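You operate a simulated robot arm through the tools that you are given. There is no shell and no other tool. Be economical: measure what you need, move in short steps, check, and stop when the job is done.

You run a simulated two-armed robot. Do the job below in one go: nothing can be reset, and whatever is moved stays where it is left.

JOB
Empty the green bucket's stones into the wooden cart.
Fine: crank lock on HOLD and chute lever at WASTE first; bucket back under the chute, then chute lever at KEEP; leave the other buckets. Where these are worked on the way, their far stop is far enough and under half their travel is too little: chute lever.

The check looks at the end state, three seconds after you hand in, the way a careful person would. Anything else that was tipped, shoved, dropped, spilled or broken makes it a failure.

ROBOT AND FRAMES
Two 6-joint arms with two-finger parallel grippers on one trunk, on a base that drives. Base frame: it is fixed to the floor where the robot stands at the start and does not move with it; the origin is under the middle of the robot, x ahead of it, y to its left, z up. Readings come in mm, degrees, newtons and seconds.
The left shoulder is at the start at [80, 216, 1566], the right one opposite. With the tool pointing down near the work surface each hand reaches from about 100 to 380 mm from the robot's upright axis, wherever it stands, measured 20 degrees to its own side. Places, roughly: chute lever [900, 100, 600]; crank lock lever [800, 0, 900]; drum spray lever [1000, 0, 1100]; orange bucket [250, -1500, 250]; pawl lever [-200, -1600, 800]; teal bucket [1250, 1750, 500]; wooden cart [-900, -1600, 400]. Payload 3.43 kg a hand.
The TCP of each hand is the grasp point between the finger pads, 30 mm short of the fingertips. In the tool frame z runs along the fingers and y along their closing line. The gripper opens to 94 mm. The fingers are 28 mm wide and 10 mm thick; the gripper's body (50 by 96 mm) begins 55 mm behind the TCP.
Orientation is told as [roll, pitch, yaw] about the base's x, y, z axes, in that order, counted from this pose: with the fingers straight down and closing along the base's y, the tool's x points along the base's -x, its y along +y and its z along -z.

CONTROLS
- The arms move only by the tool apply_moves. It takes "left_series", "right_series" or both (then of equal length, played together; a hand with none holds still); each is one flat list of numbers, 7 for each row, row after row: the opening in per cent of the stroke, from 0 (shut) to 100 (fully open), then the shift along the tool's x, y, z in units of 20 mm (1.0 is 20 mm), then the turn, a rotation vector about the tool's x, y, z in units of 8 degrees (1.0 is 8 degrees). In form: [gripper, dx, dy, dz, ax, ay, az, gripper, dx, dy, dz, ax, ay, az, ...]. A call has 1 to 8 rows; each row shifts and turns the commanded pose from where the row before left it, along the tool's axes as they then stand. A call with a number of a shift or a turn outside -1 to 1 is refused whole. Rows are played at 5 a second. More than 50 mm and 8.6 degrees between two rows, or a gripper value outside its range, and nothing of the call is played. Where a pose cannot be reached the arm comes as near as it can. A force on the tool above 40 N (or 10 N above the force at the start of the call, whichever is more), or a blocked arm, ends the call early, and 0.2 s more pass. Each finger travels about 72 mm/s and halts on what it meets, pressing with about 22 N; the grip force reading is that of the motor and also rises with nothing between the fingers. The clock runs only during rows and for 0.2 s after the last one: add rows that do not move to give the fingers time. The reply holds the time, the measured pose of the TCP, the force on the tool along the base axes, the opening and the grip force, in the units named above and with some noise, with the torque about the TCP (base axes, N m) and any sound that the robot's microphone picked up.
- Cameras (640 x 400 px; columns grow to the right, rows downward): "scene" is now at [100.5, 3.1, 1703.6]; the picture's right is [-0.07, -1.00, 0.00], its down [-0.87, 0.07, -0.49] and it looks along [0.49, -0.04, -0.87] (base axes); focal length 279 px, centre (320, 200). "left" rides on the left gripper at [76, -14, -102] in its tool frame; the picture's right is [0.18, 0.98, 0.00], its down [-0.75, 0.14, -0.64] and it looks along [-0.63, 0.12, 0.77] (tool axes); focal length 243 px, centre (320, 200). "right" rides on the right gripper at [76, 14, -102] in its tool frame; the picture's right is [-0.18, 0.98, 0.00], its down [-0.75, -0.14, -0.64] and it looks along [-0.63, -0.12, 0.77] (tool axes); focal length 243 px, centre (320, 200). There is no depth. A picture from a camera that has moved, and an enlarged one, comes with that camera's place and axes in the base frame and with its lens. The place of the scene camera against the robot may be out by one fixed shift of up to 18 mm in any direction.
- capture(camera): a new picture of that camera. The clock stands still meanwhile.
- move_column(by): slides the trunk up (or, below 0, down) by that many mm; the arms and the scene camera ride with it, the base frame stays. It gives what a move gives, with no picture.
- base_move(legs): drives the robot by 1 to 6 legs, each [ahead, left, turn to the left] in mm, mm and degrees, along the robot's own axes; the way and the turn of a leg run together, so that a leg with both is an arc; at most 1500 mm and 180 degrees a leg. The arms and the cameras ride along, it lands a little off, and it stops where it bumps. It gives what a move gives.
- pan_tilt(pan, tilt): turns the head with the scene camera to pan (to the left, within 86 degrees either way) and tilt (down, from -29 to 69), counted from straight ahead of the robot. It gives what a move gives.
- close_up(camera, box): a new picture of the part [left, top, right, bottom] of that camera's present view, enlarged. The clock stands still meanwhile.
- job_done(): hands the job in; it is judged then, once.

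Work in short steps. Places have to be worked out from the pictures, the camera data and where the tool is seen: move nearer, look again, correct. Check each grasp and each placing, and mend what went wrong. You have 120 turns and 92 pictures in all, those below and enlarged ones among them. Open the grippers and draw the arms clear of the work before you hand the job in, unless the task says otherwise; then end with one line.

The tools are called after "Call:" as name(argument=value, ...) on one line, values as JSON. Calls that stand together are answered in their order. apply_moves: Moves the arms, as the interface text tells. Its arguments: {"type":"object","properties":{"left_series":{"type":"array","items":{"type":"number"}},"right_series":{"type":"array","items":{"type":"number"}}},"required":[]} The other tools are called the same way: move_column (by) slides the trunk up or down; base_move (legs) drives the base; pan_tilt (pan, tilt) turns the head that bears the scene camera; capture (camera) takes a picture; close_up (camera, box) takes an enlarged picture of a part of a camera's view; job_done () hands the job in.

At the start:

```text
t: 0.0
left_tcp_pos: [559.8, 304.9, 1040.0]
left_tcp_rot: [0.1, 0.0, 0.0]
left_force: [-0.1, -0.7, -0.6]
left_torque: [-0.01, -0.05, 0.02]
left_width: 93.9
left_grip_force: 0.0
right_tcp_pos: [605.3, -203.0, 1062.9]
right_tcp_rot: [0.0, 0.0, 0.0]
right_force: [-0.7, 0.4, 0.1]
right_torque: [-0.04, 0.01, 0.01]
right_width: 94.0
right_grip_force: 0.2
trunk travel left (down, up): [-796.0, 44.0]
robot x, y, heading: [4.7, -2.7, -0.1]
head pan, tilt: [-4.3, 60.5]
```

scene: 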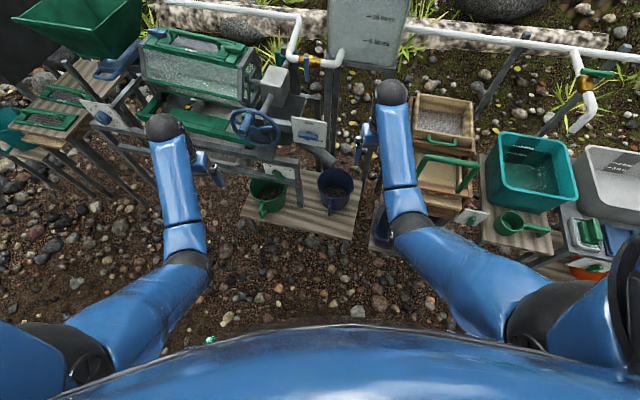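
right: 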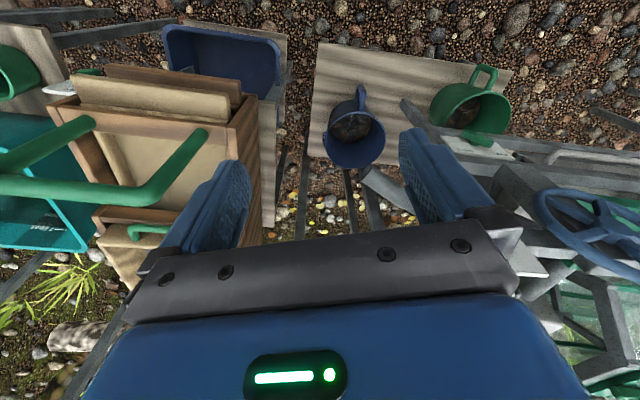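
left: 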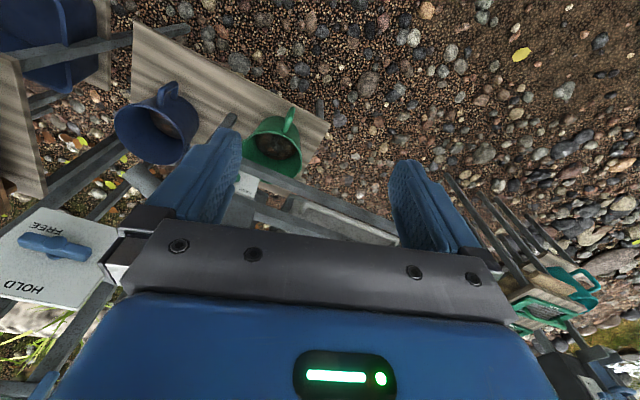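

The scene shows a drum with a crank, green and blue buckets on a low bench below, and levers with signs. I take close-ups to read them.

Call:
close_up(camera="scene", box=[220, 40, 380, 240])

Call:
close_up(camera="left", box=[0, 60, 340, 320])

```text
2.00 times, centred on (300, 140) of scene
camera zoom: at [100.5, 3.1, 1703.6], right [-0.07, -1.0, 0.0], down [-0.87, 0.07, -0.49], along [0.49, -0.04, -0.87], focal length 558 px, centre (360, 320)
```

zoom: 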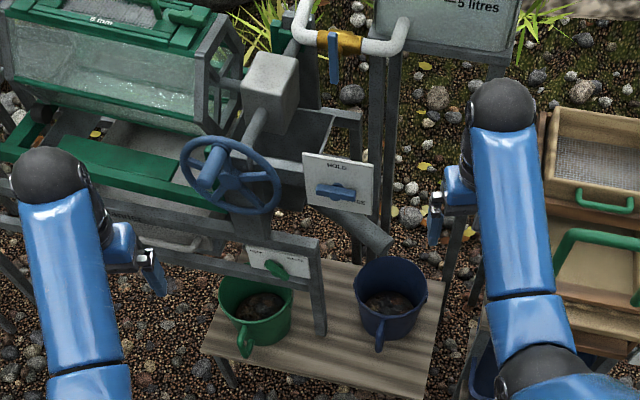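

```text
1.54 times, centred on (170, 190) of left
camera zoom: at [485.1, 290.2, 1142.5], right [-0.18, 0.98, 0.0], down [0.75, 0.14, 0.64], along [0.63, 0.12, -0.77], focal length 373 px, centre (551, 215)
```

zoom: 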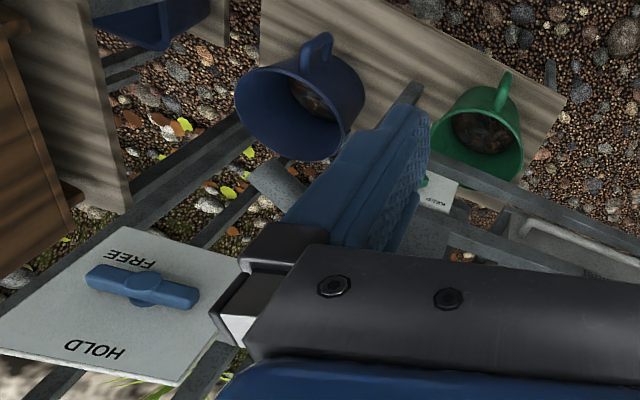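

I zoom in on the two lever plates and the buckets.

Call:
close_up(camera="scene", box=[270, 100, 350, 150])

Call:
close_up(camera="scene", box=[240, 150, 336, 210])

Call:
close_up(camera="right", box=[300, 40, 640, 250])

```text
8.00 times, centred on (310, 125) of scene
camera zoom: at [100.5, 3.1, 1703.6], right [-0.07, -1.0, 0.0], down [-0.87, 0.07, -0.49], along [0.49, -0.04, -0.87], focal length 2233 px, centre (400, 800)
```

zoom: 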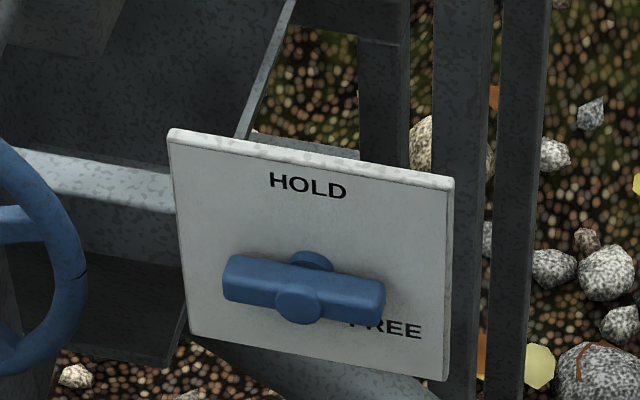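

```text
6.67 times, centred on (288, 180) of scene
camera zoom: at [100.5, 3.1, 1703.6], right [-0.07, -1.0, 0.0], down [-0.87, 0.07, -0.49], along [0.49, -0.04, -0.87], focal length 1861 px, centre (533, 333)
```

zoom: 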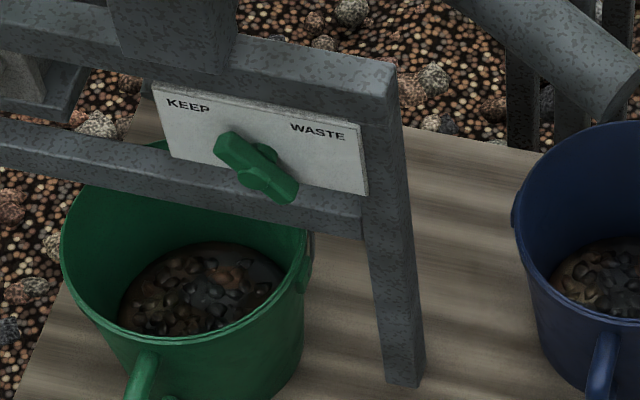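

```text
1.88 times, centred on (470, 145) of right
camera zoom: at [529.3, -189.5, 1166.2], right [0.18, 0.98, 0.0], down [0.75, -0.14, 0.64], along [0.63, -0.12, -0.77], focal length 457 px, centre (38, 304)
```

zoom: 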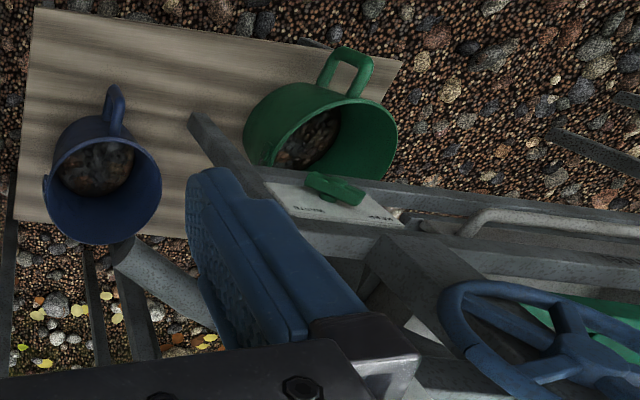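

Both plates face roughly along heading -19°. The crank lock's bar lies level, at FREE, and the chute lever points to KEEP. I square the robot up to the machine: turn right, then shift left.

Call:
base_move(legs=[[0, 0, -19], [0, 320, 0]])

Call:
pan_tilt(pan=0, tilt=55)

Call:
capture(camera="scene")

```text
t: 3.2
left_tcp_pos: [735.7, 405.1, 1040.4]
left_tcp_rot: [0.1, -0.1, -19.4]
left_force: [1.4, -0.1, 0.4]
left_torque: [0.03, -0.02, 0.02]
left_width: 94.0
left_grip_force: 0.1
right_tcp_pos: [608.1, -89.3, 1063.1]
right_tcp_rot: [0.2, 0.0, -19.4]
right_force: [0.2, -0.5, -0.2]
right_torque: [0.03, 0.0, -0.02]
right_width: 93.9
right_grip_force: 0.0
trunk travel left (down, up): [-796.0, 44.0]
robot x, y, heading: [108.9, 307.4, -19.4]
head pan, tilt: [-4.3, 60.5]
```

```text
t: 3.9
left_tcp_pos: [735.9, 405.6, 1040.2]
left_tcp_rot: [0.1, -0.1, -19.4]
left_force: [0.1, -0.3, -0.8]
left_torque: [0.01, -0.02, 0.03]
left_width: 93.9
left_grip_force: 0.1
right_tcp_pos: [608.3, -88.3, 1064.3]
right_tcp_rot: [0.1, -0.1, -19.4]
right_force: [0.5, -0.5, 1.1]
right_torque: [0.0, -0.01, 0.03]
right_width: 93.7
right_grip_force: 0.0
trunk travel left (down, up): [-796.0, 44.0]
robot x, y, heading: [107.1, 307.2, -19.4]
head pan, tilt: [0.0, 55.0]
```

```text
83 pictures are left
camera scene: at [206.4, 278.2, 1710.3], right [-0.33, -0.94, 0.0], down [-0.77, 0.27, -0.57], along [0.54, -0.19, -0.82], focal length 279 px, centre (320, 200)
```

scene: 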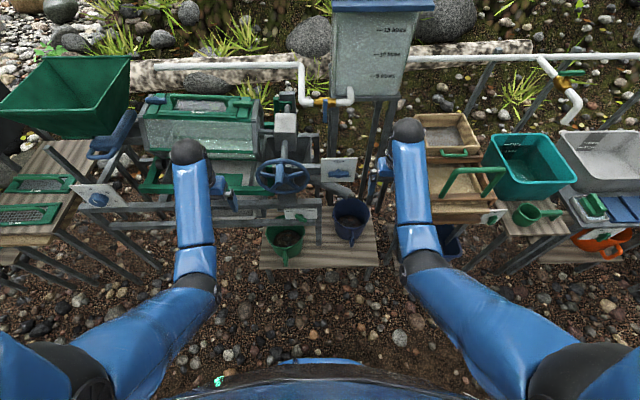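

The robot is now square to the machine. The crank lock triangulates to about [806, -8, 935]. I pitch both hands to point forward, half way first.

Call:
apply_moves(left_series=[60, 0, 0, -0.5, 0, -0.95, 0, 60, 0, 0, -0.5, 0, -0.95, 0, 60, 0, 0, -0.5, 0, -0.95, 0, 60, 0, 0, -0.5, 0, -0.95, 0, 60, 0, 0, -0.5, 0, -0.95, 0, 60, 0, 0, -0.5, 0, -0.95, 0], right_series=[60, 0, 0, -0.5, 0, -0.95, 0, 60, 0, 0, -0.5, 0, -0.95, 0, 60, 0, 0, -0.5, 0, -0.95, 0, 60, 0, 0, -0.5, 0, -0.95, 0, 60, 0, 0, -0.5, 0, -0.95, 0, 60, 0, 0, -0.5, 0, -0.95, 0])

Call:
apply_moves(left_series=[60, 0, 0, -0.5, 0, -0.95, 0, 60, 0, 0, -0.5, 0, -0.95, 0, 60, 0, 0, -0.5, 0, -0.95, 0, 60, 0, 0, -0.5, 0, -0.95, 0, 60, 0, 0, -0.5, 0, -0.95, 0, 60, 0, 0, -0.5, 0, -0.95, 0], right_series=[60, 0, 0, -0.5, 0, -0.95, 0, 60, 0, 0, -0.5, 0, -0.95, 0, 60, 0, 0, -0.5, 0, -0.95, 0, 60, 0, 0, -0.5, 0, -0.95, 0, 60, 0, 0, -0.5, 0, -0.95, 0, 60, 0, 0, -0.5, 0, -0.95, 0])

Call:
move_column(by=-300)

Call:
capture(camera="scene")

Call:
capture(camera="right")

```text
t: 5.2
left_tcp_pos: [716.2, 413.7, 1096.9]
left_tcp_rot: [-0.1, -45.9, -19.4]
left_force: [-0.2, -0.1, 0.5]
left_torque: [-0.02, 0.0, -0.02]
left_width: 56.6
left_grip_force: 0.0
right_tcp_pos: [589.0, -80.0, 1118.4]
right_tcp_rot: [0.0, -45.8, -19.4]
right_force: [0.1, -0.8, 0.7]
right_torque: [-0.03, 0.02, 0.01]
right_width: 56.2
right_grip_force: 0.0
trunk travel left (down, up): [-796.0, 44.0]
robot x, y, heading: [104.8, 304.5, -19.5]
head pan, tilt: [0.0, 55.0]
```

```text
t: 6.7
left_tcp_pos: [666.9, 431.1, 1122.0]
left_tcp_rot: [-179.4, -88.8, 160.1]
left_force: [1.3, 0.1, -1.1]
left_torque: [-0.02, 0.02, 0.01]
left_width: 56.5
left_grip_force: 0.1
right_tcp_pos: [541.5, -61.2, 1144.7]
right_tcp_rot: [178.1, -88.6, 162.5]
right_force: [-0.1, 0.7, -0.2]
right_torque: [0.0, -0.02, 0.02]
right_width: 56.2
right_grip_force: 0.0
trunk travel left (down, up): [-796.0, 44.0]
robot x, y, heading: [107.7, 309.4, -19.2]
head pan, tilt: [0.0, 55.0]
```

```text
t: 9.7
left_tcp_pos: [667.8, 430.6, 821.0]
left_tcp_rot: [-179.9, -88.8, 160.6]
left_force: [0.2, 0.5, -0.3]
left_torque: [0.03, 0.01, -0.01]
left_width: 56.6
left_grip_force: 0.1
right_tcp_pos: [540.1, -63.1, 844.8]
right_tcp_rot: [-179.8, -88.8, 160.4]
right_force: [-0.7, -0.3, 0.3]
right_torque: [-0.01, -0.02, 0.0]
right_width: 56.4
right_grip_force: 0.0
trunk travel left (down, up): [-496.0, 344.0]
robot x, y, heading: [102.6, 305.7, -19.0]
head pan, tilt: [0.0, 55.0]
```

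```text
82 pictures are left
camera scene: at [206.8, 280.1, 1410.3], right [-0.33, -0.94, 0.0], down [-0.77, 0.27, -0.57], along [0.54, -0.19, -0.82], focal length 279 px, centre (320, 200)
```

scene: 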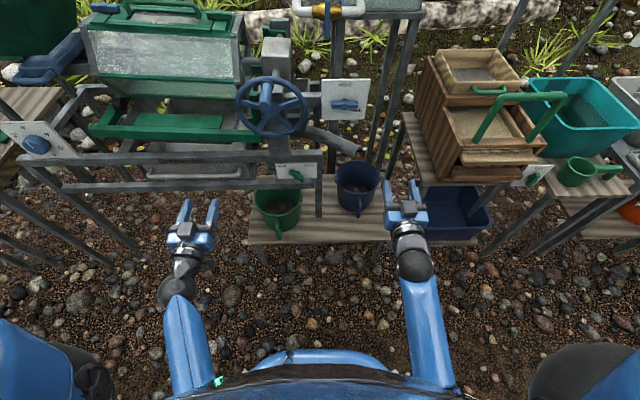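

```text
81 pictures are left
camera right: at [451.0, -15.9, 766.6], right [0.32, 0.93, 0.18], down [-0.67, 0.08, 0.74], along [0.67, -0.36, 0.65], focal length 243 px, centre (320, 200)
```

right: 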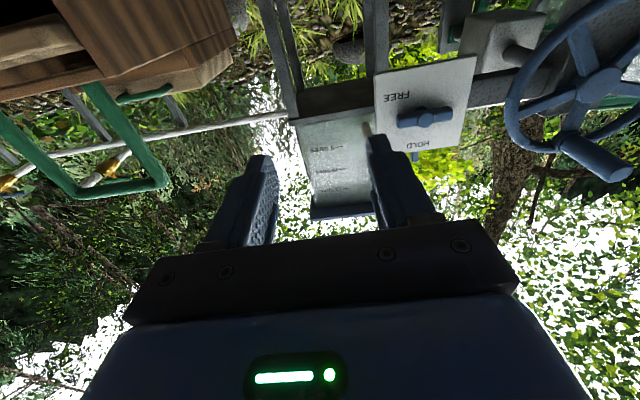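

The right camera puts the lock hub at about [806, -10, 931], which agrees with the scene camera. I roll the right hand -90° about its fingers, so the camera ends up away from the crank wheel, ready to straddle the level bar.

Call:
apply_moves(right_series=[60, 0, 0, 0, 0, 0, -0.94, 60, 0, 0, 0, 0, 0, -0.94, 60, 0, 0, 0, 0, 0, -0.94, 60, 0, 0, 0, 0, 0, -0.94, 60, 0, 0, 0, 0, 0, -0.94, 60, 0, 0, 0, 0, 0, -0.94])

Call:
apply_moves(right_series=[60, 0, 0, 0, 0, 0, -0.94, 60, 0, 0, 0, 0, 0, -0.94, 60, 0, 0, 0, 0, 0, -0.94, 60, 0, 0, 0, 0, 0, -0.94, 60, 0, 0, 0, 0, 0, -0.94, 60, 0, 0, 0, 0, 0, -0.94])

Call:
capture(camera="right")

Call:
close_up(camera="scene", box=[240, 60, 440, 260])

```text
t: 11.1
left_tcp_pos: [667.7, 430.5, 821.3]
left_tcp_rot: [180.0, -88.8, 160.7]
left_force: [-1.5, 0.7, -0.2]
left_torque: [-0.02, -0.02, 0.02]
left_width: 56.5
left_grip_force: 0.0
right_tcp_pos: [541.0, -62.7, 844.5]
right_tcp_rot: [-91.8, -44.7, 71.8]
right_force: [-0.4, 0.4, 0.9]
right_torque: [0.02, -0.06, 0.02]
right_width: 56.4
right_grip_force: 0.0
trunk travel left (down, up): [-496.0, 344.0]
robot x, y, heading: [108.9, 305.3, -19.2]
head pan, tilt: [0.0, 55.0]
```

```text
t: 12.4
left_tcp_pos: [667.0, 430.5, 820.0]
left_tcp_rot: [179.9, -88.7, 160.7]
left_force: [0.7, 0.2, -1.0]
left_torque: [0.03, 0.03, 0.03]
left_width: 56.3
left_grip_force: 0.1
right_tcp_pos: [540.8, -63.0, 844.7]
right_tcp_rot: [-91.2, 0.5, 70.6]
right_force: [-0.4, 0.2, 0.3]
right_torque: [-0.02, -0.01, 0.0]
right_width: 56.2
right_grip_force: 0.1
trunk travel left (down, up): [-496.0, 344.0]
robot x, y, heading: [103.0, 308.5, -19.3]
head pan, tilt: [0.0, 55.0]
```

```text
80 pictures are left
camera right: at [420.1, -100.8, 828.7], right [0.08, 0.16, -0.98], down [-0.36, 0.93, 0.12], along [0.93, 0.34, 0.13], focal length 243 px, centre (320, 200)
```

right: 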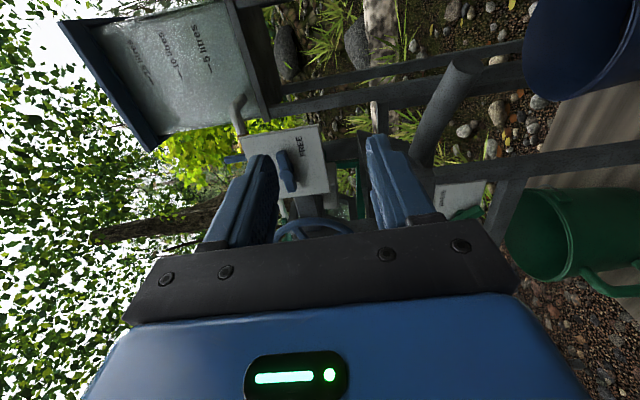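

```text
2.00 times, centred on (340, 160) of scene
camera zoom: at [206.8, 280.0, 1410.3], right [-0.33, -0.94, 0.0], down [-0.77, 0.27, -0.57], along [0.54, -0.19, -0.82], focal length 558 px, centre (280, 280)
```

zoom: 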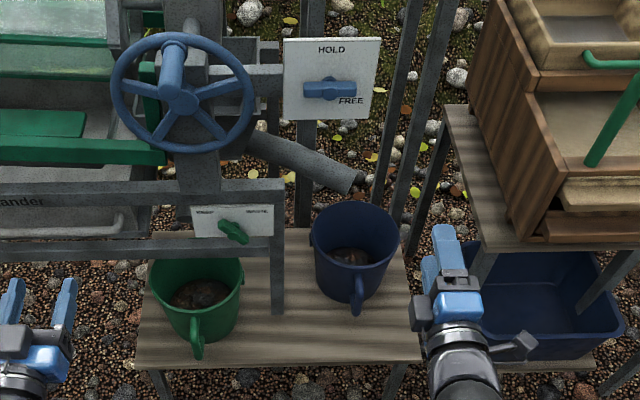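

The roll works. Lever hub ≈ [867, 140, 607]. I move the right hand in line with the lock hub, still well short of it.

Call:
apply_moves(right_series=[70, -0.856, -0.54, 0.4, 0, 0, 0, 70, -0.856, -0.54, 0.4, 0, 0, 0, 70, -0.856, -0.54, 0.4, 0, 0, 0, 70, -0.856, -0.54, 0.4, 0, 0, 0, 70, -0.856, -0.54, 0.4, 0, 0, 0, 70, -0.856, -0.54, 0.4, 0, 0, 0, 70, -0.856, -0.54, 0.4, 0, 0, 0, 70, -0.856, -0.54, 0.4, 0, 0, 0])

Call:
capture(camera="right")

```text
t: 14.2
left_tcp_pos: [667.1, 430.7, 820.1]
left_tcp_rot: [-178.8, -88.8, 159.4]
left_force: [-0.2, 0.4, -0.5]
left_torque: [-0.02, 0.01, -0.02]
left_width: 56.3
left_grip_force: 0.2
right_tcp_pos: [643.9, 44.9, 931.4]
right_tcp_rot: [-91.2, 0.2, 70.7]
right_force: [-0.3, -0.3, -0.8]
right_torque: [0.02, 0.0, 0.03]
right_width: 65.8
right_grip_force: 0.0
trunk travel left (down, up): [-496.0, 344.0]
robot x, y, heading: [102.9, 305.8, -19.4]
head pan, tilt: [0.0, 55.0]
```

```text
78 pictures are left
camera right: at [522.8, 8.1, 915.1], right [0.08, 0.16, -0.98], down [-0.36, 0.93, 0.12], along [0.93, 0.34, 0.13], focal length 243 px, centre (320, 200)
```

right: 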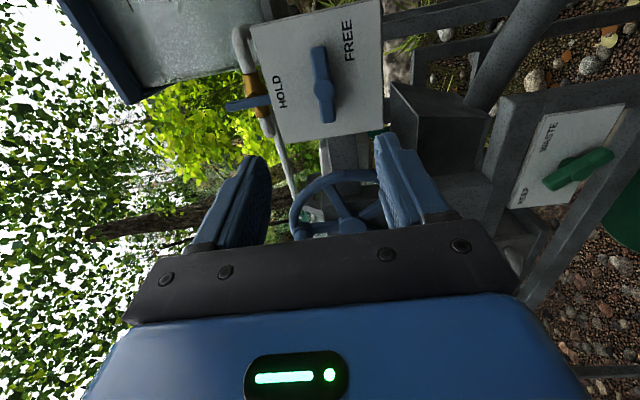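

Aligned: the hub is about 171 mm ahead on the tool axis. I advance 110 mm and look.

Call:
apply_moves(right_series=[70, 0.05, 0, 0.9, 0, 0, 0, 70, 0.05, 0, 0.9, 0, 0, 0, 70, 0.05, 0, 0.9, 0, 0, 0, 70, 0.05, 0, 0.9, 0, 0, 0, 70, 0, 0, 0.95, 0, 0, 0, 70, 0, 0, 0.95, 0, 0, 0])

Call:
capture(camera="right")

Call:
close_up(camera="scene", box=[280, 60, 400, 135])

```text
t: 15.7
left_tcp_pos: [667.3, 431.9, 819.8]
left_tcp_rot: [-179.7, -88.9, 160.4]
left_force: [-0.2, 0.3, 0.8]
left_torque: [-0.01, 0.01, 0.04]
left_width: 56.2
left_grip_force: 0.0
right_tcp_pos: [747.3, 4.0, 934.9]
right_tcp_rot: [-91.1, 0.3, 70.7]
right_force: [0.0, 1.2, 0.5]
right_torque: [-0.01, -0.01, 0.0]
right_width: 65.7
right_grip_force: 0.1
trunk travel left (down, up): [-496.0, 344.0]
robot x, y, heading: [105.5, 302.3, -19.3]
head pan, tilt: [0.0, 55.0]
```

```text
77 pictures are left
camera right: at [626.7, -33.1, 918.1], right [0.08, 0.16, -0.98], down [-0.36, 0.93, 0.12], along [0.93, 0.34, 0.13], focal length 243 px, centre (320, 200)
```

right: 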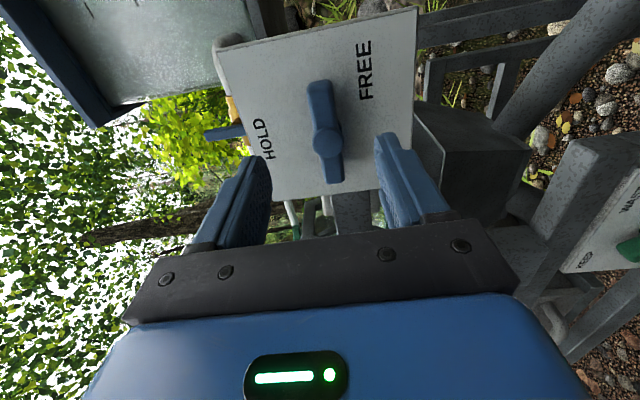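

```text
5.33 times, centred on (340, 98) of scene
camera zoom: at [207.6, 279.9, 1410.2], right [-0.33, -0.94, 0.0], down [-0.77, 0.27, -0.57], along [0.54, -0.19, -0.82], focal length 1489 px, centre (213, 747)
```

zoom: 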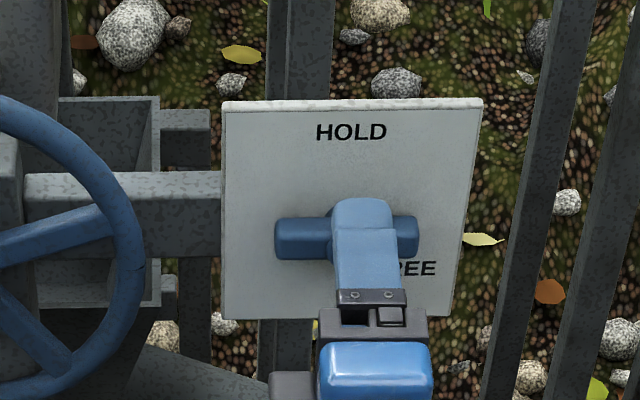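

Well aligned. I advance 46 mm and close on the bar.

Call:
apply_moves(right_series=[70, 0, 0.1, 0.8, 0, 0, 0, 70, 0, 0.1, 0.8, 0, 0, 0, 70, 0, 0, 0.7, 0, 0, 0, 40, 0, 0, 0, 0, 0, 0, 0, 0, 0, 0, 0, 0, 0, 0, 0, 0, 0, 0, 0, 0, 0, 0, 0, 0, 0, 0, 0])

Call:
capture(camera="right")

```text
t: 17.2
left_tcp_pos: [668.1, 431.7, 819.4]
left_tcp_rot: [-179.6, -88.8, 160.3]
left_force: [0.1, 0.8, -0.4]
left_torque: [-0.02, -0.06, 0.0]
left_width: 56.5
left_grip_force: 0.1
right_tcp_pos: [792.6, -10.6, 928.7]
right_tcp_rot: [-91.1, 0.3, 70.6]
right_force: [-14.6, 6.9, -12.6]
right_torque: [0.27, 0.94, 0.29]
right_width: 17.4
right_grip_force: 45.4
trunk travel left (down, up): [-496.0, 344.0]
robot x, y, heading: [104.9, 307.6, -19.5]
head pan, tilt: [0.0, 55.0]
```

```text
75 pictures are left
camera right: at [671.4, -47.5, 913.9], right [0.08, 0.16, -0.98], down [-0.36, 0.93, 0.13], along [0.93, 0.34, 0.13], focal length 243 px, centre (320, 200)
```

right: 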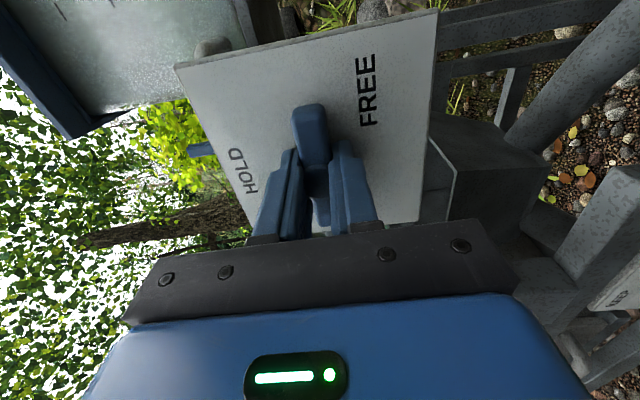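

The bar is gripped at 17 mm. I ease back 3 mm and start turning counter-clockwise toward HOLD.

Call:
apply_moves(right_series=[0, 0, -0.1, -0.15, 0, 0, 0, 0, 0, 0, 0, 0, 0, -0.6, 0, 0, 0, 0, 0, 0, -0.6, 0, 0, 0, 0, 0, 0, -0.6])

```text
t: 18.2
left_tcp_pos: [671.1, 430.2, 818.3]
left_tcp_rot: [-178.0, -89.0, 158.6]
left_force: [0.2, -0.7, -0.6]
left_torque: [0.02, -0.04, -0.03]
left_width: 56.6
left_grip_force: 0.0
right_tcp_pos: [791.6, -8.7, 930.3]
right_tcp_rot: [-91.0, 14.6, 70.5]
right_force: [18.3, -0.7, -11.6]
right_torque: [0.39, 1.17, 0.92]
right_width: 16.8
right_grip_force: 45.0
trunk travel left (down, up): [-496.0, 344.0]
robot x, y, heading: [108.4, 308.3, -19.2]
head pan, tilt: [0.0, 55.0]
```

It is turning with moderate force. I keep going.

Call:
apply_moves(right_series=[0, 0, 0, 0.1, 0, 0, -0.8, 0, 0, 0, 0, 0, 0, -0.8, 0, 0, 0, 0, 0, 0, -0.8, 0, 0, 0, 0, 0, 0, -0.8, 0, 0, 0, 0, 0, 0, 0])

Call:
capture(camera="right")

```text
t: 19.4
left_tcp_pos: [669.3, 430.3, 818.6]
left_tcp_rot: [-177.0, -89.0, 157.6]
left_force: [0.3, -0.2, 0.0]
left_torque: [0.0, 0.01, -0.01]
left_width: 56.7
left_grip_force: 0.1
right_tcp_pos: [792.3, -9.8, 930.3]
right_tcp_rot: [-91.2, 40.4, 69.9]
right_force: [4.2, 6.7, -19.2]
right_torque: [-0.12, -0.34, 0.22]
right_width: 17.0
right_grip_force: 45.2
trunk travel left (down, up): [-496.0, 344.0]
robot x, y, heading: [104.7, 304.8, -19.5]
head pan, tilt: [0.0, 55.0]
```

```text
74 pictures are left
camera right: at [673.5, -38.6, 967.4], right [-0.15, -0.47, -0.87], down [-0.38, 0.84, -0.39], along [0.91, 0.27, -0.31], focal length 243 px, centre (320, 200)
```

right: 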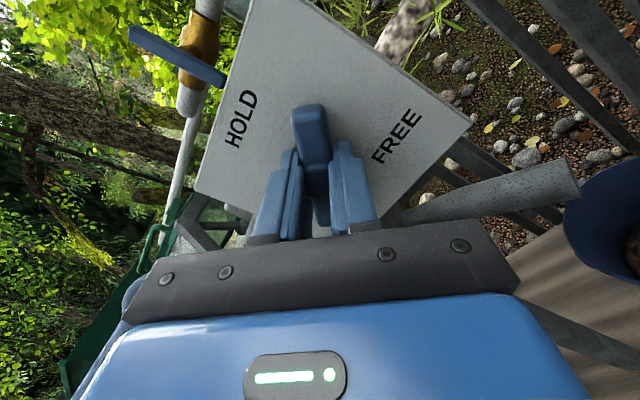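

The bar is turning with the hand and is now about 40° round. I continue toward HOLD.

Call:
apply_moves(right_series=[0, 0, 0.1, 0, 0, 0, -0.8, 0, 0, 0, 0, 0, 0, -0.8, 0, 0, 0, 0, 0, 0, -0.8, 0, 0, 0, 0, 0, 0, -0.8, 0, 0, 0, 0, 0, 0, 0])

Call:
apply_moves(right_series=[0, 0, 0, 0, 0, 0, -0.8, 0, 0, 0, 0, 0, 0, -0.8, 0, 0, 0, 0, 0, 0, -0.8, 0, 0, 0, 0, 0, 0, 0])

Call:
capture(camera="right")

```text
t: 20.6
left_tcp_pos: [670.2, 431.1, 819.6]
left_tcp_rot: [-175.3, -88.8, 155.9]
left_force: [0.2, -0.4, 0.0]
left_torque: [0.02, 0.03, 0.02]
left_width: 56.3
left_grip_force: 0.0
right_tcp_pos: [791.4, -10.7, 931.2]
right_tcp_rot: [-93.0, 66.0, 68.0]
right_force: [16.8, 5.1, -3.8]
right_torque: [0.0, 0.2, 1.0]
right_width: 16.0
right_grip_force: 45.3
trunk travel left (down, up): [-496.0, 344.0]
robot x, y, heading: [109.1, 304.4, -19.4]
head pan, tilt: [0.0, 55.0]
```

```text
t: 21.6
left_tcp_pos: [670.1, 432.7, 818.9]
left_tcp_rot: [-173.2, -88.9, 154.0]
left_force: [-0.9, 0.9, 0.0]
left_torque: [0.0, 0.01, -0.01]
left_width: 56.5
left_grip_force: 0.1
right_tcp_pos: [791.8, -9.5, 931.6]
right_tcp_rot: [-105.2, 85.0, 55.6]
right_force: [24.2, 6.4, 7.2]
right_torque: [-0.23, -0.83, 1.03]
right_width: 17.2
right_grip_force: 45.1
trunk travel left (down, up): [-496.0, 344.0]
robot x, y, heading: [106.8, 304.9, -19.2]
head pan, tilt: [0.0, 55.0]
```

```text
73 pictures are left
camera right: at [687.8, 6.3, 1004.3], right [-0.31, -0.91, -0.27], down [-0.52, 0.4, -0.75], along [0.79, -0.1, -0.6], focal length 243 px, centre (320, 200)
```

right: 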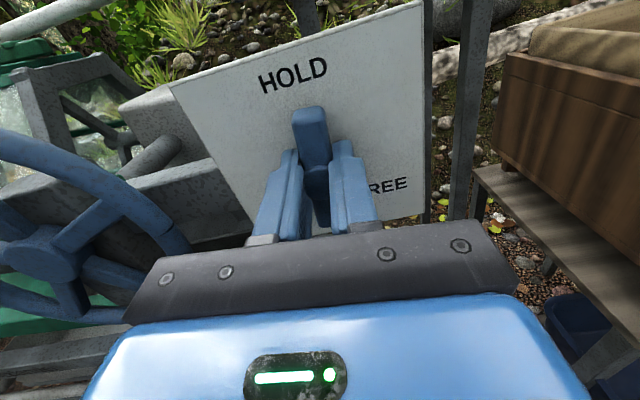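

The bar is nearly vertical, under HOLD. I make a final nudge to the stop.

Call:
apply_moves(right_series=[0, 0, 0, 0, 0, 0, -0.6, 0, 0, 0, 0, 0, 0, -0.6, 0, 0, 0, 0, 0, 0, -0.4, 0, 0, 0, 0, 0, 0, 0])

Call:
capture(camera="right")

```text
t: 22.6
left_tcp_pos: [669.8, 432.9, 818.4]
left_tcp_rot: [-173.4, -88.9, 154.2]
left_force: [-0.5, 0.3, 0.1]
left_torque: [-0.03, 0.0, -0.01]
left_width: 56.5
left_grip_force: 0.1
right_tcp_pos: [790.0, -7.9, 931.8]
right_tcp_rot: [98.8, 82.0, -100.6]
right_force: [25.8, 7.4, 10.7]
right_torque: [1.51, -0.59, 1.14]
right_width: 20.1
right_grip_force: 45.1
trunk travel left (down, up): [-496.0, 344.0]
robot x, y, heading: [103.6, 304.7, -19.5]
head pan, tilt: [0.0, 55.0]
```

```text
72 pictures are left
camera right: at [692.6, 22.7, 1006.4], right [-0.33, -0.94, -0.05], down [-0.58, 0.24, -0.78], along [0.75, -0.23, -0.62], focal length 243 px, centre (320, 200)
```

right: 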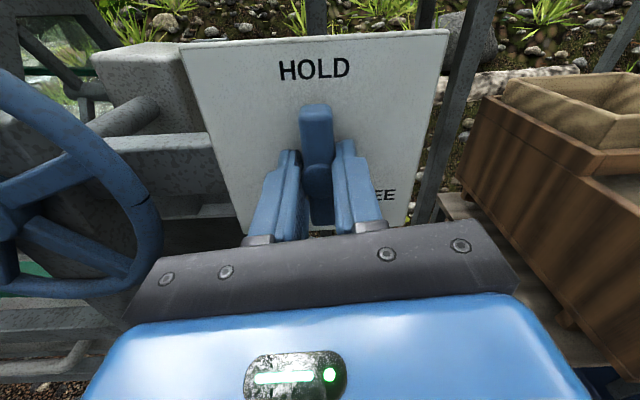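

The torque rose and the fingers started slipping, so the bar is at its stop, pointing to HOLD. I open and draw straight back.

Call:
apply_moves(right_series=[0, 0, 0, 0, 0, 0, 0.5, 40, 0, 0, 0, 0, 0, 0, 60, 0, 0, 0, 0, 0, 0, 60, 0, 0, 0, 0, 0, 0, 60, 0, 0, -0.8, 0, 0, 0, 60, 0, 0, -1, 0, 0, 0, 60, 0, 0, -1, 0, 0, 0, 60, 0, 0, -1, 0, 0, 0])

Call:
capture(camera="right")

```text
t: 24.4
left_tcp_pos: [667.7, 431.2, 821.2]
left_tcp_rot: [-180.0, -88.9, 160.6]
left_force: [0.1, 0.1, 0.2]
left_torque: [0.02, -0.01, -0.01]
left_width: 56.4
left_grip_force: 0.0
right_tcp_pos: [716.7, 15.1, 930.8]
right_tcp_rot: [107.9, 85.8, -91.6]
right_force: [0.4, 0.2, 0.4]
right_torque: [-0.01, 0.03, -0.03]
right_width: 56.4
right_grip_force: 0.0
trunk travel left (down, up): [-496.0, 344.0]
robot x, y, heading: [106.4, 309.2, -19.5]
head pan, tilt: [0.0, 55.0]
```

```text
71 pictures are left
camera right: at [616.3, 41.3, 1005.9], right [-0.33, -0.94, -0.12], down [-0.56, 0.29, -0.78], along [0.76, -0.19, -0.62], focal length 243 px, centre (320, 200)
```

right: 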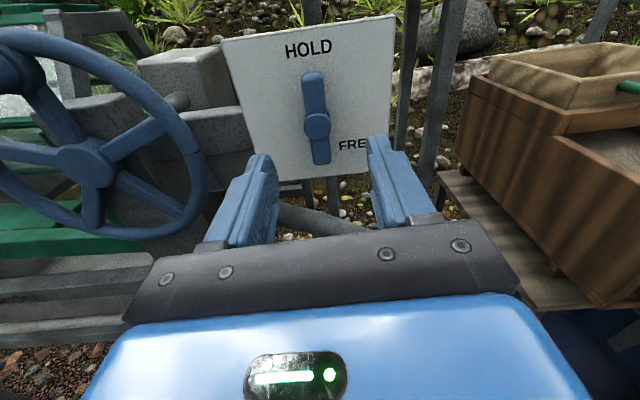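

The lock is at HOLD. Next is the chute lever with the left hand: I withdraw the right hand, roll the left hand -45° to match the bar, and lower the trunk 200 mm.

Call:
apply_moves(right_series=[60, 0, 0.5, -1, 0, 0, 0, 60, 0, 0.5, -1, 0, 0, 0, 60, 0, 0.5, -1, 0, 0, 0, 60, 0, 0.5, -1, 0, 0, 0, 60, 0, 1, -1, 0, 0, 0, 60, 0, 1, -1, 0, 0, 0, 60, 0, 1, -1, 0, 0, 0], left_series=[60, 0, 0, 0, 0, 0, -0.8, 60, 0, 0, 0, 0, 0, -0.8, 60, 0, 0, 0, 0, 0, -0.8, 60, 0, 0, 0, 0, 0, -0.8, 60, 0, 0, 0, 0, 0, -0.8, 60, 0, 0, 0, 0, 0, -0.8, 60, 0, 0, 0, 0, 0, -0.8])

Call:
move_column(by=-200)

Call:
capture(camera="scene")

Call:
capture(camera="left")

```text
t: 26.1
left_tcp_pos: [667.6, 430.9, 821.8]
left_tcp_rot: [-91.9, -45.2, 71.9]
left_force: [0.0, 0.4, 0.2]
left_torque: [0.02, -0.02, 0.0]
left_width: 56.5
left_grip_force: 0.0
right_tcp_pos: [551.7, -32.7, 935.1]
right_tcp_rot: [108.3, 86.0, -91.1]
right_force: [0.5, -0.1, -0.5]
right_torque: [0.0, 0.0, 0.05]
right_width: 56.5
right_grip_force: 0.1
trunk travel left (down, up): [-496.0, 344.0]
robot x, y, heading: [108.6, 308.0, -19.2]
head pan, tilt: [0.0, 55.0]
```

```text
t: 28.2
left_tcp_pos: [669.1, 430.6, 620.6]
left_tcp_rot: [-91.7, -45.2, 72.0]
left_force: [0.1, 1.0, 1.4]
left_torque: [0.02, -0.03, 0.01]
left_width: 56.2
left_grip_force: 0.0
right_tcp_pos: [552.7, -31.5, 736.4]
right_tcp_rot: [107.4, 86.0, -92.1]
right_force: [-0.6, -0.2, -1.0]
right_torque: [0.0, 0.03, -0.02]
right_width: 56.5
right_grip_force: 0.1
trunk travel left (down, up): [-296.0, 544.0]
robot x, y, heading: [101.9, 304.4, -19.1]
head pan, tilt: [0.0, 55.0]
```

```text
70 pictures are left
camera scene: at [206.7, 280.1, 1210.4], right [-0.33, -0.94, 0.0], down [-0.77, 0.27, -0.57], along [0.54, -0.19, -0.82], focal length 279 px, centre (320, 200)
```

scene: 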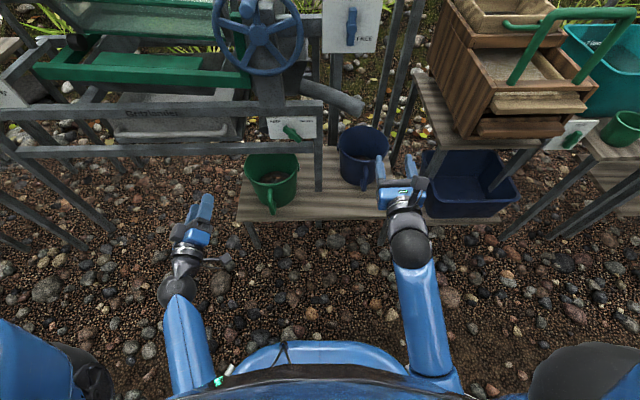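

```text
69 pictures are left
camera left: at [551.1, 404.2, 575.2], right [0.2, 0.53, -0.82], down [-0.41, 0.81, 0.42], along [0.89, 0.25, 0.38], focal length 243 px, centre (320, 200)
```

left: 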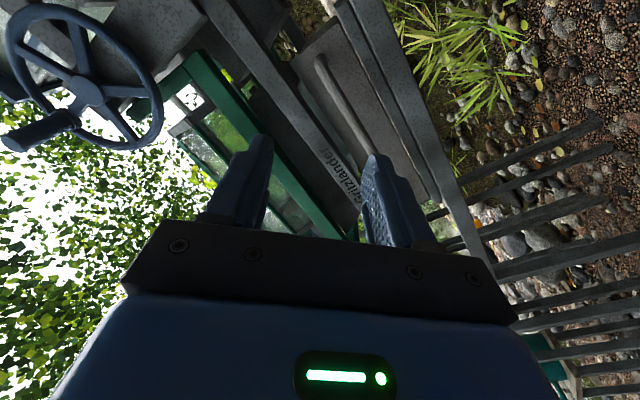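

I shift the left hand right and forward to line up with the chute lever.

Call:
apply_moves(left_series=[60, 0.96, -0.9, 0.5, 0, 0, 0, 60, 0.96, -0.9, 0.5, 0, 0, 0, 60, 0.96, -0.9, 0.5, 0, 0, 0, 60, 0.96, -0.9, 0.5, 0, 0, 0, 60, 0.96, -0.9, 0.5, 0, 0, 0, 60, 0.96, -0.9, 0.5, 0, 0, 0, 60, 0.96, -0.9, 0.5, 0, 0, 0, 60, 0.96, -0.9, 0.5, 0, 0, 0])

Call:
capture(camera="left")

Call:
close_up(camera="scene", box=[220, 90, 380, 190])

```text
t: 30.0
left_tcp_pos: [673.5, 204.1, 614.0]
left_tcp_rot: [-91.7, -45.2, 72.0]
left_force: [-0.9, -0.4, -0.4]
left_torque: [0.0, 0.0, 0.0]
left_width: 56.5
left_grip_force: 0.1
right_tcp_pos: [553.4, -32.2, 734.7]
right_tcp_rot: [107.0, 85.9, -92.5]
right_force: [-1.0, -0.6, 0.6]
right_torque: [0.01, -0.02, 0.02]
right_width: 56.6
right_grip_force: 0.0
trunk travel left (down, up): [-296.0, 544.0]
robot x, y, heading: [105.6, 304.0, -19.3]
head pan, tilt: [0.0, 55.0]
```

```text
68 pictures are left
camera left: at [556.7, 178.1, 568.9], right [0.2, 0.53, -0.82], down [-0.41, 0.81, 0.42], along [0.89, 0.25, 0.38], focal length 243 px, centre (320, 200)
```

left: 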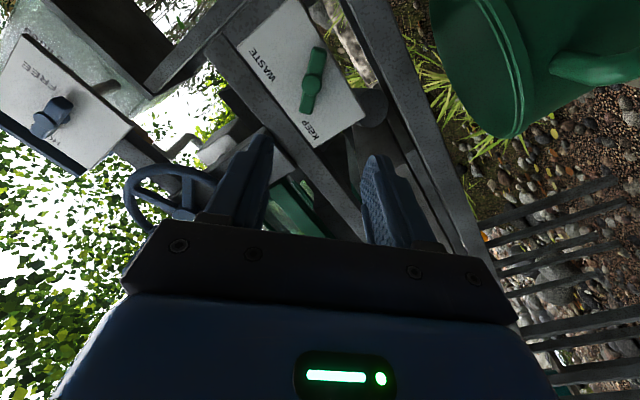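

```text
4.00 times, centred on (300, 140) of scene
camera zoom: at [207.1, 279.6, 1210.3], right [-0.33, -0.94, 0.0], down [-0.77, 0.27, -0.57], along [0.54, -0.19, -0.82], focal length 1116 px, centre (400, 440)
```

zoom: 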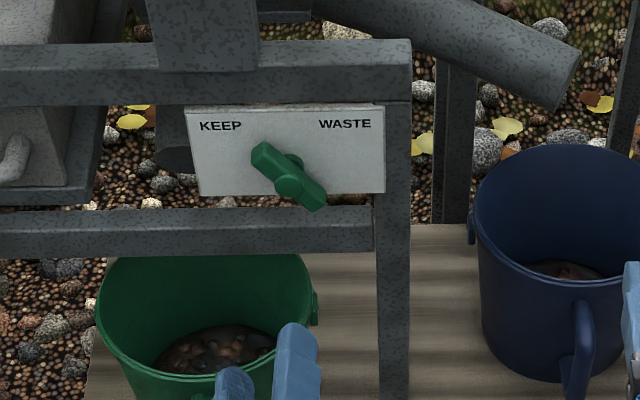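

The left camera puts the hub near [850, 135, 623], with the bar about 8° steeper than my roll. I correct both and advance 90 mm.

Call:
apply_moves(left_series=[60, 0.1, -0.68, 0.9, 0, 0, 0, 60, 0, 0, 0.9, 0, 0, 0.9, 60, 0, 0, 0.9, 0, 0, 0, 60, 0, 0, 0.9, 0, 0, 0, 60, 0, 0, 0.9, 0, 0, 0])

Call:
capture(camera="left")

Call:
close_up(camera="scene", box=[220, 90, 380, 190])

```text
t: 31.2
left_tcp_pos: [753.1, 164.4, 623.8]
left_tcp_rot: [-91.9, -52.3, 72.1]
left_force: [0.5, 0.0, -0.7]
left_torque: [0.02, -0.02, 0.01]
left_width: 56.5
left_grip_force: 0.1
right_tcp_pos: [553.9, -33.3, 735.5]
right_tcp_rot: [107.0, 86.0, -92.4]
right_force: [1.3, -0.6, 0.2]
right_torque: [-0.03, -0.03, 0.01]
right_width: 56.3
right_grip_force: 0.1
trunk travel left (down, up): [-296.0, 544.0]
robot x, y, heading: [105.5, 306.4, -19.3]
head pan, tilt: [0.0, 55.0]
```

```text
66 pictures are left
camera left: at [639.6, 143.2, 570.0], right [0.24, 0.62, -0.75], down [-0.43, 0.76, 0.5], along [0.87, 0.2, 0.44], focal length 243 px, centre (320, 200)
```

left: 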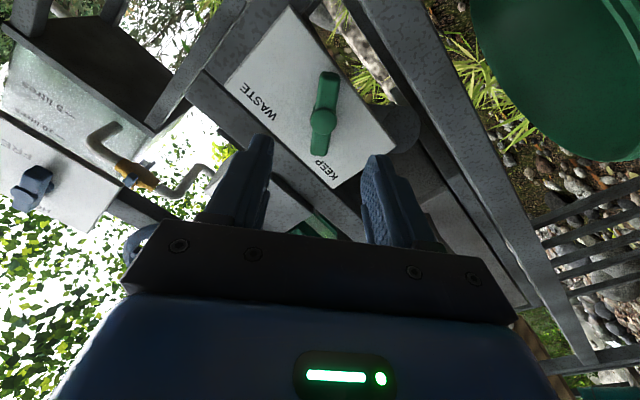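

```text
4.00 times, centred on (300, 140) of scene
camera zoom: at [207.2, 279.8, 1210.2], right [-0.33, -0.94, 0.0], down [-0.77, 0.27, -0.57], along [0.54, -0.19, -0.82], focal length 1116 px, centre (400, 440)
```

zoom: 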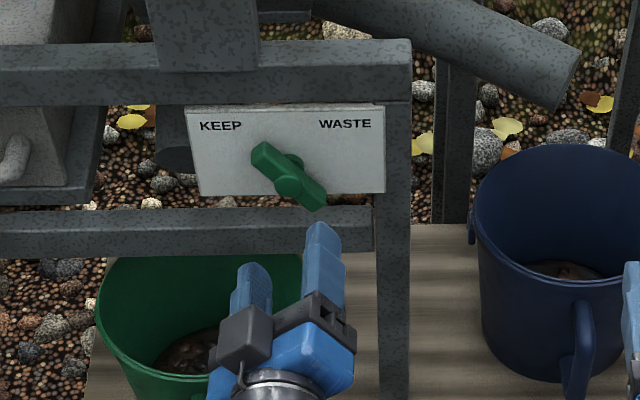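

The hub is at [850, 134.5, 624], right on the tool axis, 102 mm ahead. I advance 84 mm and close.

Call:
apply_moves(left_series=[60, 0, 0, 0.9, 0, 0, 0, 60, 0, 0, 0.9, 0, 0, 0, 60, 0, 0, 0.9, 0, 0, 0, 60, 0, 0, 0.8, 0, 0, 0, 60, 0, 0, 0.6, 0, 0, 0, 0, 0, 0, 0, 0, 0, 0, 0, 0, 0, 0, 0, 0, 0, 0, 0, 0, 0, 0, 0, 0])

Call:
capture(camera="left")

```text
t: 33.0
left_tcp_pos: [833.3, 140.4, 624.2]
left_tcp_rot: [-91.7, -52.4, 72.2]
left_force: [3.3, 8.3, -4.9]
left_torque: [0.11, 0.39, 0.99]
left_width: 17.2
left_grip_force: 45.2
right_tcp_pos: [554.5, -31.3, 733.9]
right_tcp_rot: [106.2, 85.9, -93.0]
right_force: [0.4, -0.8, 0.1]
right_torque: [0.01, 0.0, 0.02]
right_width: 56.4
right_grip_force: 0.1
trunk travel left (down, up): [-296.0, 544.0]
robot x, y, heading: [104.5, 308.5, -19.4]
head pan, tilt: [0.0, 55.0]
```

```text
64 pictures are left
camera left: at [719.0, 119.4, 571.5], right [0.23, 0.62, -0.75], down [-0.43, 0.75, 0.5], along [0.87, 0.2, 0.44], focal length 243 px, centre (320, 200)
```

left: 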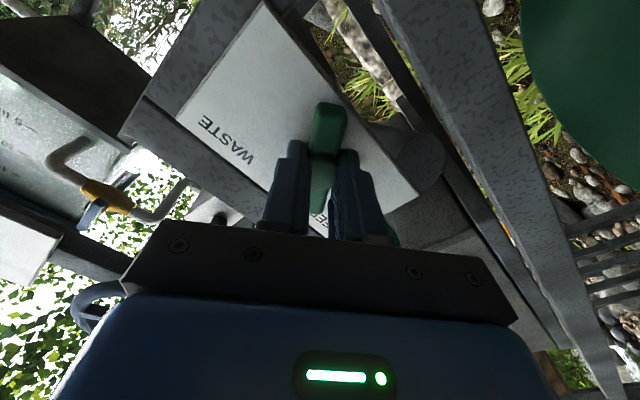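

The lever is gripped. I turn clockwise (+az) toward WASTE in two steps.

Call:
apply_moves(left_series=[0, 0, 0, 0, 0, 0, 0.8, 0, 0, 0, 0, 0, 0, 0.8, 0, 0, 0, 0, 0, 0, 0.8, 0, 0, 0, 0, 0, 0, 0.8, 0, 0, 0, 0, 0, 0, 0.8, 0, 0, 0, 0, 0, 0, 0])

Call:
apply_moves(left_series=[0, 0, 0, 0, 0, 0, 0.8, 0, 0, 0, 0, 0, 0, 0.8, 0, 0, 0, 0, 0, 0, 0.8, 0, 0, 0, 0, 0, 0, 0.8, 0, 0, 0, 0, 0, 0, 0])

Call:
capture(camera="left")

```text
t: 34.4
left_tcp_pos: [833.6, 141.0, 625.2]
left_tcp_rot: [-100.2, -84.3, 81.1]
left_force: [4.4, 19.4, -10.9]
left_torque: [0.13, 0.42, 1.09]
left_width: 17.0
left_grip_force: 44.9
right_tcp_pos: [553.4, -30.6, 734.7]
right_tcp_rot: [105.5, 85.9, -93.8]
right_force: [0.2, 0.1, -0.6]
right_torque: [0.01, 0.02, 0.01]
right_width: 56.5
right_grip_force: 0.0
trunk travel left (down, up): [-296.0, 544.0]
robot x, y, heading: [108.4, 307.7, -19.2]
head pan, tilt: [0.0, 55.0]
```

```text
t: 35.6
left_tcp_pos: [833.3, 141.6, 624.9]
left_tcp_rot: [93.0, -70.0, -111.9]
left_force: [3.6, 19.0, -13.2]
left_torque: [0.21, 0.68, 1.41]
left_width: 17.1
left_grip_force: 45.0
right_tcp_pos: [554.2, -31.0, 734.1]
right_tcp_rot: [105.5, 85.9, -93.8]
right_force: [0.1, 0.8, 0.0]
right_torque: [-0.01, -0.01, 0.0]
right_width: 56.3
right_grip_force: 0.1
trunk travel left (down, up): [-296.0, 544.0]
robot x, y, heading: [107.5, 304.3, -19.4]
head pan, tilt: [0.0, 55.0]
```

```text
63 pictures are left
camera left: at [742.4, 185.7, 546.8], right [0.32, 0.93, 0.16], down [-0.66, 0.1, 0.75], along [0.68, -0.35, 0.65], focal length 243 px, centre (320, 200)
```

left: 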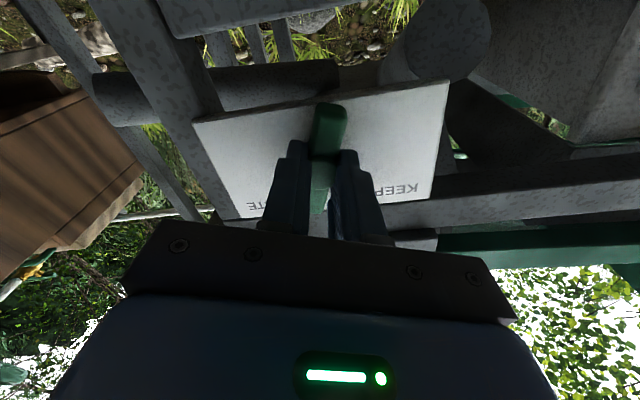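

About 57° is turned so far. I continue to the WASTE stop.

Call:
apply_moves(left_series=[0, 0, 0.05, 0, 0, 0, 0.8, 0, 0, 0, 0, 0, 0, 0.8, 0, 0, 0, 0, 0, 0, 0.8, 0, 0, 0, 0, 0, 0, 0])

Call:
apply_moves(left_series=[0, 0, 0, 0, 0, 0, 0.8, 0, 0, 0, 0, 0, 0, 0.8, 0, 0, 0, 0, 0, 0, 0])

Call:
capture(camera="left")

```text
t: 36.6
left_tcp_pos: [832.9, 141.1, 625.5]
left_tcp_rot: [91.6, -50.8, -110.4]
left_force: [-3.7, 17.1, -15.5]
left_torque: [0.21, 0.57, 1.35]
left_width: 17.0
left_grip_force: 44.5
right_tcp_pos: [553.3, -31.7, 733.9]
right_tcp_rot: [105.6, 85.8, -93.7]
right_force: [0.2, -0.1, 0.4]
right_torque: [0.02, 0.0, -0.02]
right_width: 56.6
right_grip_force: 0.2
trunk travel left (down, up): [-296.0, 544.0]
robot x, y, heading: [105.6, 304.8, -19.4]
head pan, tilt: [0.0, 55.0]
```

```text
t: 37.4
left_tcp_pos: [832.9, 139.8, 626.6]
left_tcp_rot: [91.4, -38.1, -110.2]
left_force: [-5.9, 12.4, -14.9]
left_torque: [-1.4, 1.05, 1.06]
left_width: 22.0
left_grip_force: 44.7
right_tcp_pos: [554.6, -32.4, 734.2]
right_tcp_rot: [106.0, 85.9, -93.4]
right_force: [-0.6, 0.0, -0.1]
right_torque: [0.0, 0.02, -0.03]
right_width: 56.5
right_grip_force: 0.0
trunk travel left (down, up): [-296.0, 544.0]
robot x, y, heading: [105.6, 305.7, -19.2]
head pan, tilt: [0.0, 55.0]
```

```text
62 pictures are left
camera left: at [754.7, 221.3, 566.4], right [0.24, 0.71, 0.66], down [-0.78, -0.26, 0.56], along [0.57, -0.65, 0.5], focal length 243 px, centre (320, 200)
```

left: 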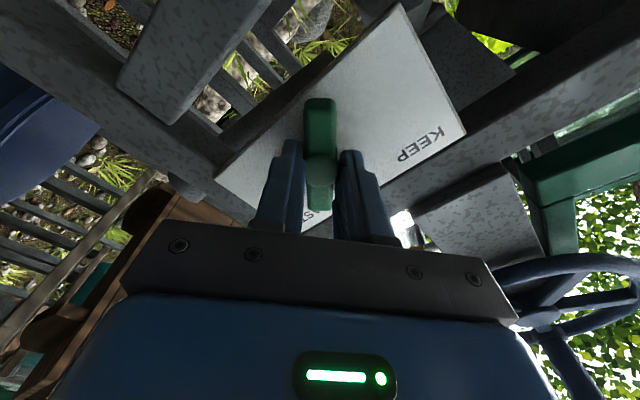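

The width jumped to 22 mm and the torque appeared, so the stop is reached after about 80°. I ease, release and back off, then look.

Call:
apply_moves(left_series=[0, 0, 0, 0, 0, 0, -0.7, 40, 0, 0, 0, 0, 0, 0, 60, 0, 0, 0, 0, 0, 0, 60, 0, 0, 0, 0, 0, 0, 60, 0, 0, -0.8, 0, 0, 0, 60, 0, 0, -1, 0, 0, 0, 60, 0, 0, -1, 0, 0, 0, 60, 0, 0, -1, 0, 0, 0])

Call:
close_up(camera="scene", box=[220, 90, 380, 230])

```text
t: 39.2
left_tcp_pos: [759.9, 164.1, 626.8]
left_tcp_rot: [91.8, -43.7, -110.6]
left_force: [0.3, -0.3, -0.3]
left_torque: [0.01, 0.01, -0.04]
left_width: 56.3
left_grip_force: 0.1
right_tcp_pos: [552.0, -31.9, 734.8]
right_tcp_rot: [107.4, 86.0, -92.0]
right_force: [-0.4, 0.3, 0.5]
right_torque: [-0.03, 0.02, -0.01]
right_width: 56.4
right_grip_force: 0.1
trunk travel left (down, up): [-296.0, 544.0]
robot x, y, heading: [105.9, 302.4, -19.1]
head pan, tilt: [0.0, 55.0]
```

```text
2.86 times, centred on (300, 160) of scene
camera zoom: at [206.5, 280.2, 1210.4], right [-0.33, -0.94, 0.0], down [-0.77, 0.27, -0.57], along [0.54, -0.19, -0.82], focal length 798 px, centre (377, 314)
```

zoom: 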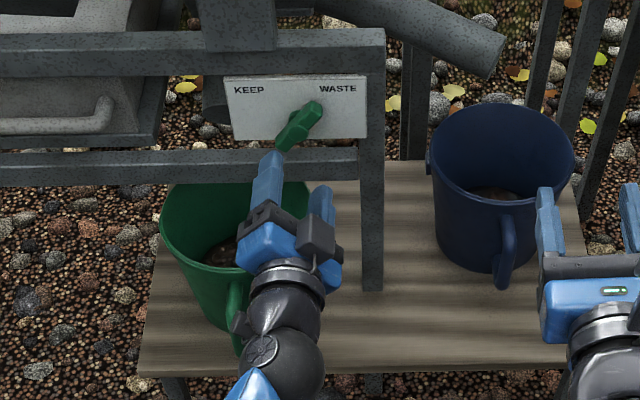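

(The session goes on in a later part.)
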